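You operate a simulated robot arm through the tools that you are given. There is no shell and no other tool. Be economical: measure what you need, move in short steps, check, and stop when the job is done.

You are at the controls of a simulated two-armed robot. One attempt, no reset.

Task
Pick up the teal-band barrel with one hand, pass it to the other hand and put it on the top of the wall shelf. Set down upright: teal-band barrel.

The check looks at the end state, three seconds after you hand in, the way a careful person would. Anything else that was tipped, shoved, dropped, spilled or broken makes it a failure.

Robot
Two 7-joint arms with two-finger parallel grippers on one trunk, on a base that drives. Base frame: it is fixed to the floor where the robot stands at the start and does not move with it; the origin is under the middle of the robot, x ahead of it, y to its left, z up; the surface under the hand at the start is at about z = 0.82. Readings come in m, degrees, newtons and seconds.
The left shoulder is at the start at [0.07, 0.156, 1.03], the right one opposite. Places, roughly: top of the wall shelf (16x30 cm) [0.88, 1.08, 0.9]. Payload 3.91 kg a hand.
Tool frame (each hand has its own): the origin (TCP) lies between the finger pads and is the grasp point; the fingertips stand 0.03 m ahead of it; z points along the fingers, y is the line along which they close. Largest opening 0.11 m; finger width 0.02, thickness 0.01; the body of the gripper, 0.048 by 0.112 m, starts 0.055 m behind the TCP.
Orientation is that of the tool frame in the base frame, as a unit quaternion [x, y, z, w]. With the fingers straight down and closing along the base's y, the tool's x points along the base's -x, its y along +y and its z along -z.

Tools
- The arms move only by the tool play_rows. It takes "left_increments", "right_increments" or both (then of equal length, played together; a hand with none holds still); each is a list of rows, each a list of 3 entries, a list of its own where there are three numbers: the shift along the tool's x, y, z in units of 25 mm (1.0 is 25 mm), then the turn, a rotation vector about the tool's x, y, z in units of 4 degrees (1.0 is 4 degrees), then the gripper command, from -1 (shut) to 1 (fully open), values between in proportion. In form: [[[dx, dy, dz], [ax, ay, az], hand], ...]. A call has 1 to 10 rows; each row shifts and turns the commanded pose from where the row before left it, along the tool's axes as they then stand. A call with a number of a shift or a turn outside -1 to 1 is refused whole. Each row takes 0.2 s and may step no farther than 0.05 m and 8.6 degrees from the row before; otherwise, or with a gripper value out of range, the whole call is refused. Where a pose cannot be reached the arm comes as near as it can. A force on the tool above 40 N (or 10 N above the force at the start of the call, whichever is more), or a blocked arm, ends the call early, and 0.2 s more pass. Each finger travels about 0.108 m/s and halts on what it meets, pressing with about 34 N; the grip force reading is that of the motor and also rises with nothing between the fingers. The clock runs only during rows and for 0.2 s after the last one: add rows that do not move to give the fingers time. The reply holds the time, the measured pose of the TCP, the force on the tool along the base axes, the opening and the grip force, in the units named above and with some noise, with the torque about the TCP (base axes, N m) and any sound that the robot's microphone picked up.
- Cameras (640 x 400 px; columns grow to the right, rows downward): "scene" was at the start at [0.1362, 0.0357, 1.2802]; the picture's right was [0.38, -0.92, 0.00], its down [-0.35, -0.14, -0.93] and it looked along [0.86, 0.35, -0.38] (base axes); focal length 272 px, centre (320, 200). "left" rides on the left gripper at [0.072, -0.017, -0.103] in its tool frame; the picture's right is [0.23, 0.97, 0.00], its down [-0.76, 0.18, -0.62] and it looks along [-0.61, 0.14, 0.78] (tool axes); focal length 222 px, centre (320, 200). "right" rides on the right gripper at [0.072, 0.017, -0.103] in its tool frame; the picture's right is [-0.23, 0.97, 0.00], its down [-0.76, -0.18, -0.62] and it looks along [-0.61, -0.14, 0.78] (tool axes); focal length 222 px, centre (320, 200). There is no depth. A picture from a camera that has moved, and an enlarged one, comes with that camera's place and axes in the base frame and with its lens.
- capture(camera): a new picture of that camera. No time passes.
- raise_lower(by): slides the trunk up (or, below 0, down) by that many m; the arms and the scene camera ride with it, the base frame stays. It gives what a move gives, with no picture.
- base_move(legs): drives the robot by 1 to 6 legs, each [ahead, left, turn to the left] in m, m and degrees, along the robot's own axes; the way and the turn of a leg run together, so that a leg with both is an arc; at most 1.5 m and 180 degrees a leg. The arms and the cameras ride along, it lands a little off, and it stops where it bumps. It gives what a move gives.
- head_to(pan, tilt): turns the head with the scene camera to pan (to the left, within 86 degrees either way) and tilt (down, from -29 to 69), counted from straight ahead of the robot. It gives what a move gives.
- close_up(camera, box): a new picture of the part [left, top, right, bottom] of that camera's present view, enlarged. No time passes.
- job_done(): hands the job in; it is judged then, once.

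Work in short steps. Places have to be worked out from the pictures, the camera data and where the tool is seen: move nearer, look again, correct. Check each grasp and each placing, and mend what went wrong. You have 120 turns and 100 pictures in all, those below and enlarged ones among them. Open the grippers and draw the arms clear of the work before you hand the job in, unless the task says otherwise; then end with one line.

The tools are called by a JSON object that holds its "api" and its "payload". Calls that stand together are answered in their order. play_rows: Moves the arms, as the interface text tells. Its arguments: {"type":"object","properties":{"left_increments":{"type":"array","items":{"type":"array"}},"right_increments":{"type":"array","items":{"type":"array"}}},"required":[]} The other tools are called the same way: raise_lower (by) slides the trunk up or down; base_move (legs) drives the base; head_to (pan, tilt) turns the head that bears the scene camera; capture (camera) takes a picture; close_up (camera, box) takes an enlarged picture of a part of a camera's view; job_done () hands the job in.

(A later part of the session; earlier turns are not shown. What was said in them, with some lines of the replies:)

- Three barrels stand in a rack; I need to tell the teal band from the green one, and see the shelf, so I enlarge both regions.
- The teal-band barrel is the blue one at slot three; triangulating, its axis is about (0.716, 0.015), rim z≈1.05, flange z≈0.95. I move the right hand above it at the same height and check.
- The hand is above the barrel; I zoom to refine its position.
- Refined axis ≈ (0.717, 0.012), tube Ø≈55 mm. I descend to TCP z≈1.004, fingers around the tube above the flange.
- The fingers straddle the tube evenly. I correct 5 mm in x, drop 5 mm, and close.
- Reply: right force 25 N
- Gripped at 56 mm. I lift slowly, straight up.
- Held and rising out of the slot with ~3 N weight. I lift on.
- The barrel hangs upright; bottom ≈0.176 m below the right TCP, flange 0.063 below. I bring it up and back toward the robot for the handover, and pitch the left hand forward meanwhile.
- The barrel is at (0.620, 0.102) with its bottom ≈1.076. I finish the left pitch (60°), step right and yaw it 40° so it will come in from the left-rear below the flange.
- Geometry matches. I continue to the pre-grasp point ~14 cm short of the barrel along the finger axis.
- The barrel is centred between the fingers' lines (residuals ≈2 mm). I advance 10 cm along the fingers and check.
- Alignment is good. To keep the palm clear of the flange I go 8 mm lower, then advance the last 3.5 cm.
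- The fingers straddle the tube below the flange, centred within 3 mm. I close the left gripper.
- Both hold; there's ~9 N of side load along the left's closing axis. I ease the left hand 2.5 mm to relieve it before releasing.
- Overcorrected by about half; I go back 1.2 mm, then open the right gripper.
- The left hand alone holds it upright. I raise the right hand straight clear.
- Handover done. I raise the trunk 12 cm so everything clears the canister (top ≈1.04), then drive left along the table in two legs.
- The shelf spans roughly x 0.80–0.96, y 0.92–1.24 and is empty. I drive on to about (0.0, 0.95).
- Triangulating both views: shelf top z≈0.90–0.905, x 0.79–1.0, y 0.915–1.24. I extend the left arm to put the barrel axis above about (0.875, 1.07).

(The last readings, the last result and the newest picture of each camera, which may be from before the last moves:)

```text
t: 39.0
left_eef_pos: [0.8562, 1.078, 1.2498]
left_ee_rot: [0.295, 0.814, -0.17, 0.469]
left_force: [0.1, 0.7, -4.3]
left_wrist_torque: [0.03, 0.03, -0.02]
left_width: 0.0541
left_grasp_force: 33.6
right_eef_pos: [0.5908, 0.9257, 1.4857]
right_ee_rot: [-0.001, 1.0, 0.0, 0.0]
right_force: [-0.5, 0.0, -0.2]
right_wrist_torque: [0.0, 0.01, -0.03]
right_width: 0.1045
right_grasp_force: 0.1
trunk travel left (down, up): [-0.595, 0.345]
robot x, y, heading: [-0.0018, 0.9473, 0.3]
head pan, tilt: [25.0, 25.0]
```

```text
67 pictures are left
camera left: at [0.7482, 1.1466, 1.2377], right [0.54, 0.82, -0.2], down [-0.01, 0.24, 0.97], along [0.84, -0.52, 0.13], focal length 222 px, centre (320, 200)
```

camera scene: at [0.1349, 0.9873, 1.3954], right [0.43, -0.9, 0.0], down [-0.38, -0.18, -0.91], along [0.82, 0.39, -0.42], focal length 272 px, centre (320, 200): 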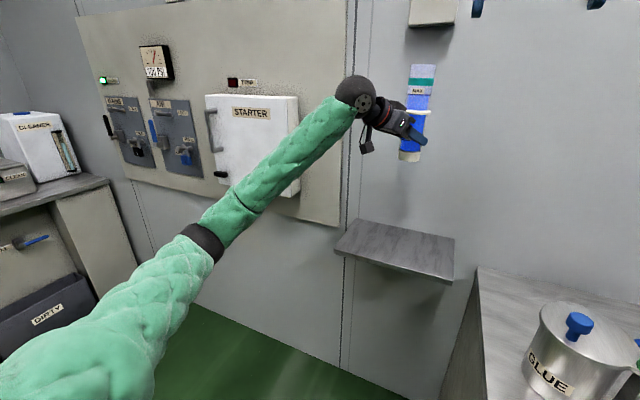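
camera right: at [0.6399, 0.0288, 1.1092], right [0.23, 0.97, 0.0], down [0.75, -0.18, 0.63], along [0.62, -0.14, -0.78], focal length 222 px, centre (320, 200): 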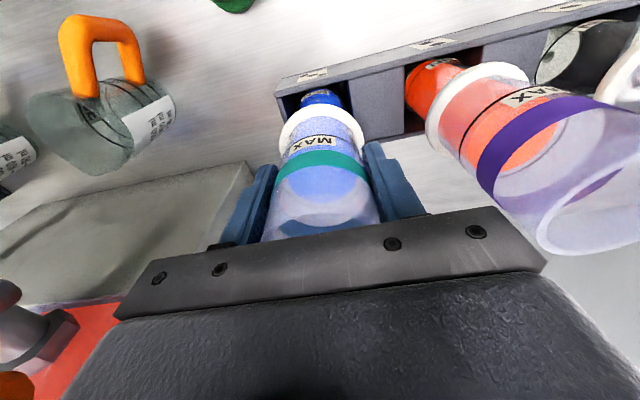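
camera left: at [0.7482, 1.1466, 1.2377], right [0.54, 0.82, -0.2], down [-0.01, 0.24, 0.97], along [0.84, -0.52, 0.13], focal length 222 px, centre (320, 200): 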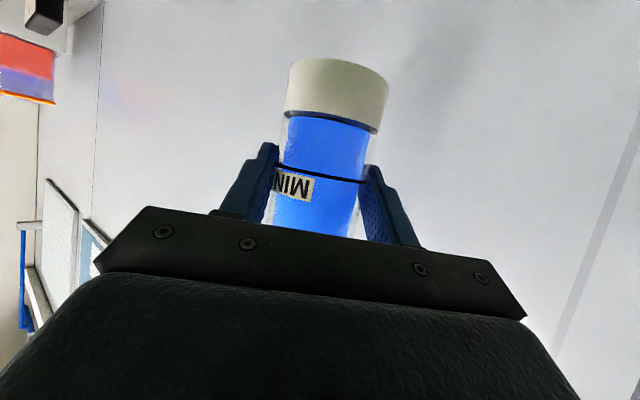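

Barrel axis ≈(0.862, 1.072), bottom ≈1.196. I lower the trunk 0.25 m and look.

{"api": "raise_lower", "payload": {"by": -0.25}}

{"api": "head_to", "payload": {"pan": 12, "tilt": 15}}

{"api": "capture", "payload": {"camera": "scene"}}

{"api": "capture", "payload": {"camera": "left"}}

```text
t: 41.6
left_eef_pos: [0.8561, 1.0779, 0.9999]
left_ee_rot: [0.294, 0.814, -0.17, 0.471]
left_force: [0.0, 0.8, -3.7]
left_wrist_torque: [0.02, 0.04, -0.02]
left_width: 0.0544
left_grasp_force: 34.1
right_eef_pos: [0.5886, 0.9255, 1.2371]
right_ee_rot: [-0.001, 1.0, 0.0, 0.0]
right_force: [-0.8, 0.2, -0.2]
right_wrist_torque: [0.03, 0.0, 0.03]
right_width: 0.1047
right_grasp_force: 0.0
trunk travel left (down, up): [-0.345, 0.595]
robot x, y, heading: [-0.0003, 0.9501, 0.1]
head pan, tilt: [25.0, 25.0]
```

```text
t: 42.4
left_eef_pos: [0.8554, 1.0778, 0.9998]
left_ee_rot: [0.295, 0.814, -0.17, 0.47]
left_force: [-0.2, -0.4, -3.2]
left_wrist_torque: [0.04, 0.03, 0.0]
left_width: 0.054
left_grasp_force: 33.2
right_eef_pos: [0.5895, 0.9254, 1.2372]
right_ee_rot: [-0.001, 1.0, 0.0, -0.001]
right_force: [0.4, 0.7, -0.6]
right_wrist_torque: [0.0, 0.0, -0.02]
right_width: 0.1046
right_grasp_force: 0.0
trunk travel left (down, up): [-0.345, 0.595]
robot x, y, heading: [0.0006, 0.9466, 0.2]
head pan, tilt: [12.0, 15.0]
```

```text
66 pictures are left
camera scene: at [0.1419, 0.9679, 1.1617], right [0.21, -0.98, 0.0], down [-0.25, -0.06, -0.97], along [0.94, 0.2, -0.26], focal length 272 px, centre (320, 200)
```

scene: 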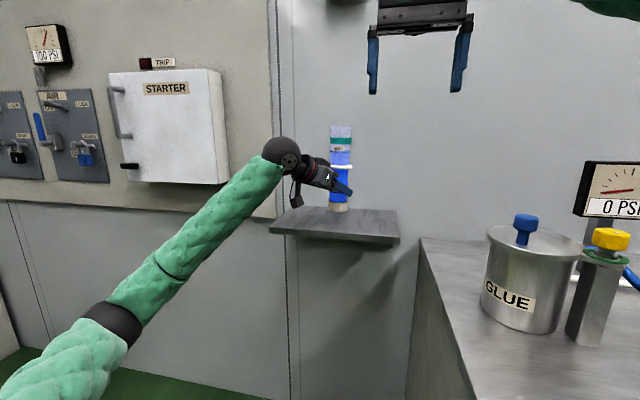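

```text
65 pictures are left
camera left: at [0.7471, 1.1466, 0.9883], right [0.54, 0.82, -0.2], down [-0.01, 0.24, 0.97], along [0.84, -0.52, 0.13], focal length 222 px, centre (320, 200)
```

left: 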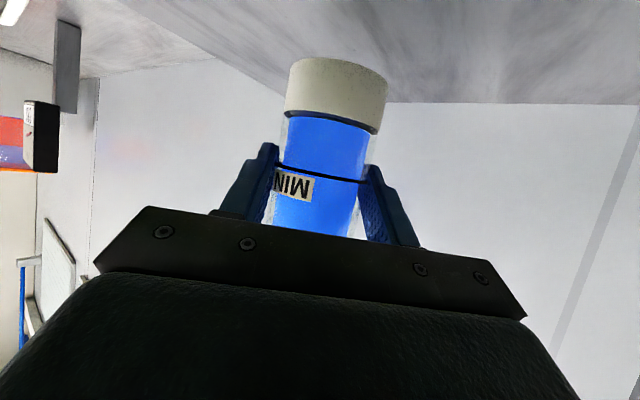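

Well over the shelf. Lower 3.5 cm more, then look closely at the remaining gap.

{"api": "raise_lower", "payload": {"by": -0.032}}

{"api": "close_up", "payload": {"camera": "scene", "box": [250, 110, 410, 260]}}

```text
t: 43.1
left_eef_pos: [0.8552, 1.0789, 0.9688]
left_ee_rot: [0.295, 0.814, -0.17, 0.47]
left_force: [-0.2, 0.5, -2.5]
left_wrist_torque: [0.06, 0.0, 0.01]
left_width: 0.0541
left_grasp_force: 33.7
right_eef_pos: [0.5884, 0.925, 1.2045]
right_ee_rot: [-0.001, 1.0, -0.001, 0.0]
right_force: [0.0, -1.1, -0.3]
right_wrist_torque: [0.01, 0.0, 0.02]
right_width: 0.1046
right_grasp_force: 0.1
trunk travel left (down, up): [-0.313, 0.627]
robot x, y, heading: [-0.0025, 0.9468, 0.3]
head pan, tilt: [12.0, 15.0]
```

```text
2.67 times, centred on (330, 185) of scene
camera zoom: at [0.1414, 0.9678, 1.1299], right [0.21, -0.98, 0.0], down [-0.25, -0.05, -0.97], along [0.94, 0.2, -0.26], focal length 726 px, centre (293, 240)
```

zoom: 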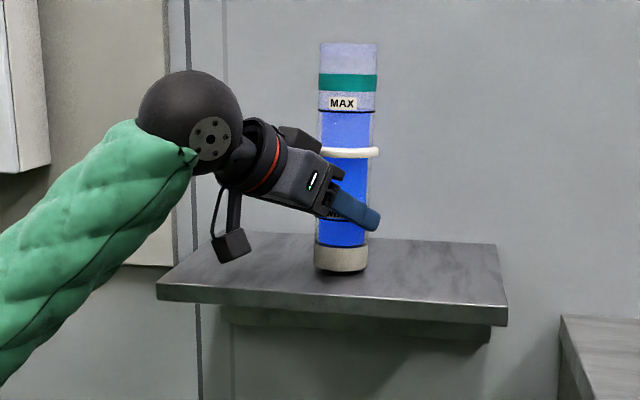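

The base looks to be ~5–10 mm above the shelf. I creep down 6 mm by arm and read the force.

{"api": "play_rows", "payload": {"left_increments": [[[0.052, 0, 0.03], [0, 0, 0], -1], [[0.052, 0, 0.03], [0, 0, 0], -1], [[0.052, 0, 0.03], [0, 0, 0], -1], [[0.052, 0, 0.03], [0, 0, 0], -1], [[0, 0, 0], [0, 0, 0], -1]]}}

```text
t: 44.3
left_eef_pos: [0.8558, 1.0794, 0.9625]
left_ee_rot: [0.295, 0.814, -0.171, 0.47]
left_force: [1.9, 0.7, 2.0]
left_wrist_torque: [-0.05, -0.29, 0.09]
left_width: 0.054
left_grasp_force: 34.0
right_eef_pos: [0.5894, 0.9261, 1.2044]
right_ee_rot: [-0.001, 1.0, 0.0, 0.0]
right_force: [0.2, 0.0, -0.1]
right_wrist_torque: [-0.01, 0.02, -0.01]
right_width: 0.1047
right_grasp_force: 0.1
trunk travel left (down, up): [-0.313, 0.627]
robot x, y, heading: [0.0034, 0.9498, 0.2]
head pan, tilt: [12.0, 15.0]
```

Contact begins (force went from −3 to +2 N, with a small torque). I press 1.5 mm more for a flat seat.

{"api": "play_rows", "payload": {"left_increments": [[[0.035, 0, 0.02], [0, 0, 0], -1], [[0, 0, 0], [0, 0, 0], -1], [[0, 0, 0], [0, 0, 0], -1]]}}

{"api": "close_up", "payload": {"camera": "scene", "box": [290, 130, 390, 240]}}

```text
t: 45.1
left_eef_pos: [0.8544, 1.0785, 0.9619]
left_ee_rot: [0.295, 0.814, -0.17, 0.471]
left_force: [6.5, 1.2, 11.4]
left_wrist_torque: [-0.22, -0.78, 0.13]
left_width: 0.0542
left_grasp_force: 33.8
right_eef_pos: [0.5886, 0.926, 1.2049]
right_ee_rot: [-0.001, 1.0, -0.001, 0.001]
right_force: [-0.6, 0.3, 0.3]
right_wrist_torque: [-0.03, 0.03, 0.02]
right_width: 0.1043
right_grasp_force: 0.1
trunk travel left (down, up): [-0.313, 0.627]
robot x, y, heading: [-0.0008, 0.9525, 0.1]
head pan, tilt: [12.0, 15.0]
```

```text
3.64 times, centred on (340, 185) of scene
camera zoom: at [0.1412, 0.9677, 1.13], right [0.21, -0.98, 0.0], down [-0.25, -0.05, -0.97], along [0.94, 0.2, -0.26], focal length 990 px, centre (247, 254)
```

zoom: 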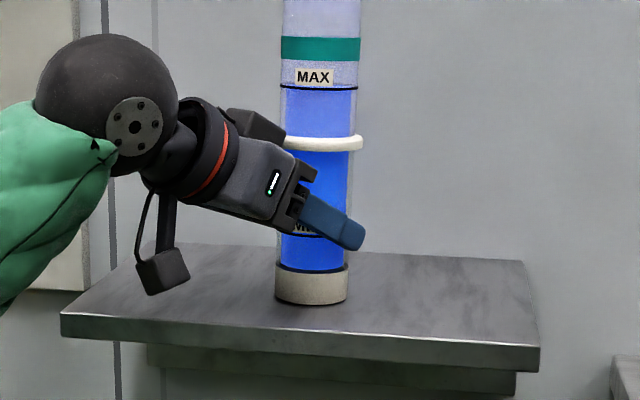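

Seated with 11 N. I ease off ~1 mm and open slowly.

{"api": "play_rows", "payload": {"left_increments": [[[-0.03, 0, -0.017], [0, 0, 0], -1], [[0, 0, 0], [0, 0, 0], -0.2], [[0, 0, 0], [0, 0, 0], 0.0], [[0, 0, 0], [0, 0, 0], 0.1], [[0, 0, 0], [0, 0, 0], 0.3], [[0, 0, 0], [0, 0, 0], 0.5], [[0, 0, 0], [0, 0, 0], 0.8], [[0, 0, 0], [0, 0, 0], 1], [[0, 0, 0], [0, 0, 0], 1]]}}

{"api": "close_up", "payload": {"camera": "scene", "box": [270, 110, 410, 240]}}

{"api": "capture", "payload": {"camera": "left"}}

```text
t: 47.1
left_eef_pos: [0.8562, 1.0778, 0.9609]
left_ee_rot: [0.295, 0.814, -0.171, 0.47]
left_force: [-0.7, 1.4, 0.0]
left_wrist_torque: [0.0, -0.01, 0.01]
left_width: 0.11
left_grasp_force: 0.1
right_eef_pos: [0.5895, 0.9249, 1.2051]
right_ee_rot: [-0.001, 1.0, 0.0, -0.001]
right_force: [0.4, 0.0, -0.4]
right_wrist_torque: [0.01, 0.04, 0.01]
right_width: 0.1047
right_grasp_force: 0.0
trunk travel left (down, up): [-0.313, 0.627]
robot x, y, heading: [-0.0002, 0.9474, 0.5]
head pan, tilt: [12.0, 15.0]
```

```text
3.08 times, centred on (340, 175) of scene
camera zoom: at [0.1416, 0.9678, 1.1298], right [0.21, -0.98, 0.0], down [-0.25, -0.05, -0.97], along [0.94, 0.2, -0.26], focal length 837 px, centre (258, 277)
```

zoom: 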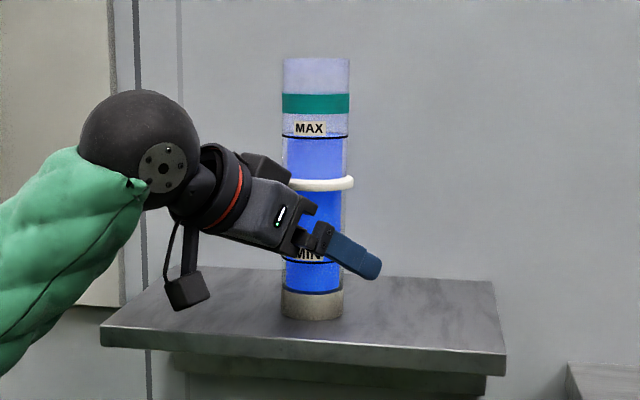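

```text
61 pictures are left
camera left: at [0.747, 1.1468, 0.9508], right [0.54, 0.82, -0.2], down [-0.01, 0.24, 0.97], along [0.84, -0.52, 0.13], focal length 222 px, centre (320, 200)
```

left: 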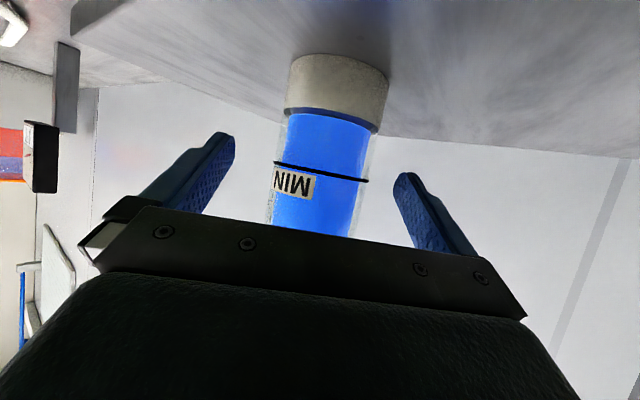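

It stands free and upright. I withdraw the left hand straight back along its fingers.

{"api": "play_rows", "payload": {"left_increments": [[[0, 0, -0.4], [0, 0, 0], 1], [[0, 0, -0.6], [0, 0, 0], 1], [[0, 0, -0.8], [0, 0, 0], 1], [[0, 0, -0.8], [0, 0, 0], 1], [[0, 0, -0.8], [0, 0, 0], 1], [[0, 0, -0.8], [0, 0, 0], 1], [[0, 0, -0.8], [0, 0, 0], 1], [[0, 0, -0.8], [0, 0, 0], 1], [[0, 0, -0.8], [0, 0, 0], 1]]}}

{"api": "capture", "payload": {"camera": "scene"}}

{"api": "close_up", "payload": {"camera": "scene", "box": [270, 110, 410, 240]}}

```text
t: 49.1
left_eef_pos: [0.7459, 1.1696, 1.0435]
left_ee_rot: [0.296, 0.814, -0.171, 0.47]
left_force: [-0.2, 0.4, -0.9]
left_wrist_torque: [-0.03, -0.04, 0.02]
left_width: 0.1101
left_grasp_force: 0.1
right_eef_pos: [0.5887, 0.9256, 1.2044]
right_ee_rot: [-0.001, 1.0, 0.0, 0.0]
right_force: [-0.4, 0.3, 0.2]
right_wrist_torque: [0.05, 0.01, -0.04]
right_width: 0.1047
right_grasp_force: 0.1
trunk travel left (down, up): [-0.313, 0.627]
robot x, y, heading: [-0.0011, 0.9477, 0.4]
head pan, tilt: [12.0, 15.0]
```

```text
60 pictures are left
camera scene: at [0.1413, 0.9679, 1.1298], right [0.21, -0.98, 0.0], down [-0.25, -0.05, -0.97], along [0.94, 0.2, -0.26], focal length 272 px, centre (320, 200)
```

scene: 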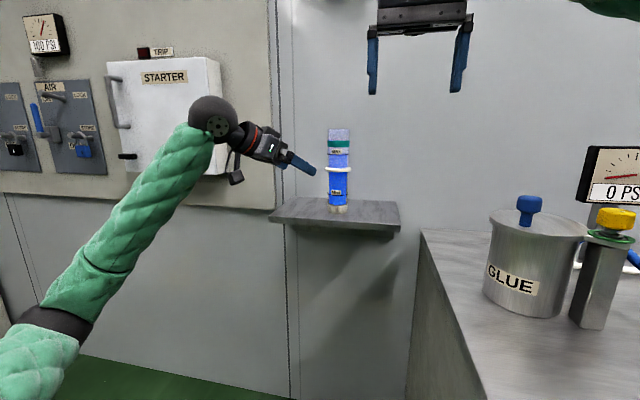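

```text
3.08 times, centred on (340, 175) of scene
camera zoom: at [0.1413, 0.9679, 1.1298], right [0.21, -0.98, 0.0], down [-0.25, -0.05, -0.97], along [0.94, 0.2, -0.26], focal length 837 px, centre (258, 277)
```

zoom: 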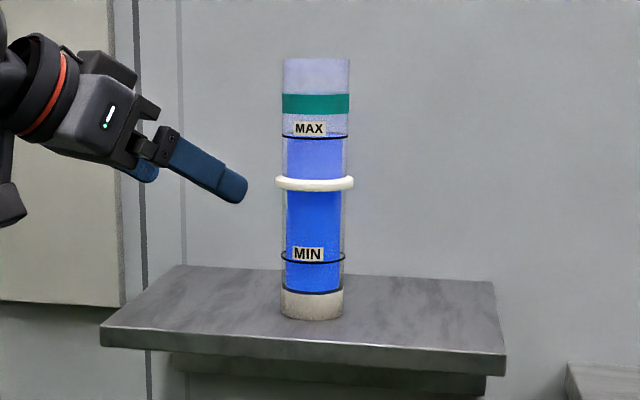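

The barrel stands upright on the shelf. I draw the left arm back a further 15 cm, clear of the work.

{"api": "play_rows", "payload": {"left_increments": [[[0.46, -0.77, -0.8], [0, 0, 0], 1], [[0.46, -0.77, -0.8], [0, 0, 0], 1], [[0.46, -0.77, -0.8], [0, 0, 0], 1], [[0.46, -0.77, -0.8], [0, 0, 0], 1], [[0.46, -0.77, -0.8], [0, 0, 0], 1], [[0, 0, 0], [0, 0, 0], 1]]}}

{"api": "capture", "payload": {"camera": "scene"}}

```text
t: 50.5
left_eef_pos: [0.5957, 1.1705, 1.0438]
left_ee_rot: [0.294, 0.815, -0.169, 0.47]
left_force: [-1.0, 1.0, -0.1]
left_wrist_torque: [0.0, -0.01, 0.0]
left_width: 0.1097
left_grasp_force: 0.1
right_eef_pos: [0.5893, 0.9254, 1.2033]
right_ee_rot: [-0.001, 1.0, 0.0, -0.002]
right_force: [0.5, -0.2, 0.4]
right_wrist_torque: [-0.05, -0.01, -0.02]
right_width: 0.1046
right_grasp_force: 0.0
trunk travel left (down, up): [-0.313, 0.627]
robot x, y, heading: [-0.0009, 0.9451, 0.2]
head pan, tilt: [12.0, 15.0]
```

```text
58 pictures are left
camera scene: at [0.1417, 0.9678, 1.1297], right [0.21, -0.98, 0.0], down [-0.25, -0.05, -0.97], along [0.94, 0.2, -0.26], focal length 272 px, centre (320, 200)
```

scene: 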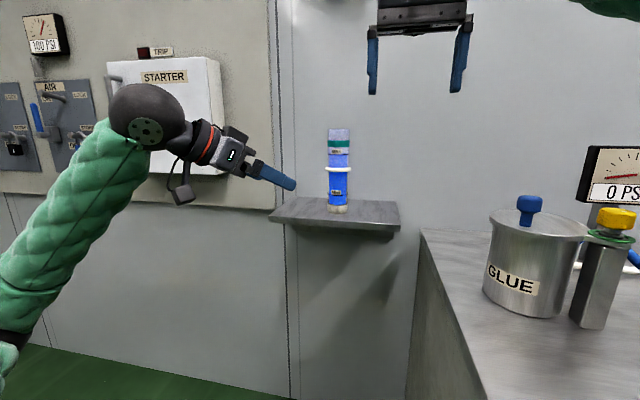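

The barrel stands alone and upright, both grippers are open and clear, and nothing else has moved, so I hand in.

{"api": "job_done", "payload": {}}

```text
The job is handed in.
```

I picked up the teal-band barrel with the right hand, passed it to the left, and set it down upright on top of the wall shelf. Both grippers are open and clear, and I saw nothing else disturbed.
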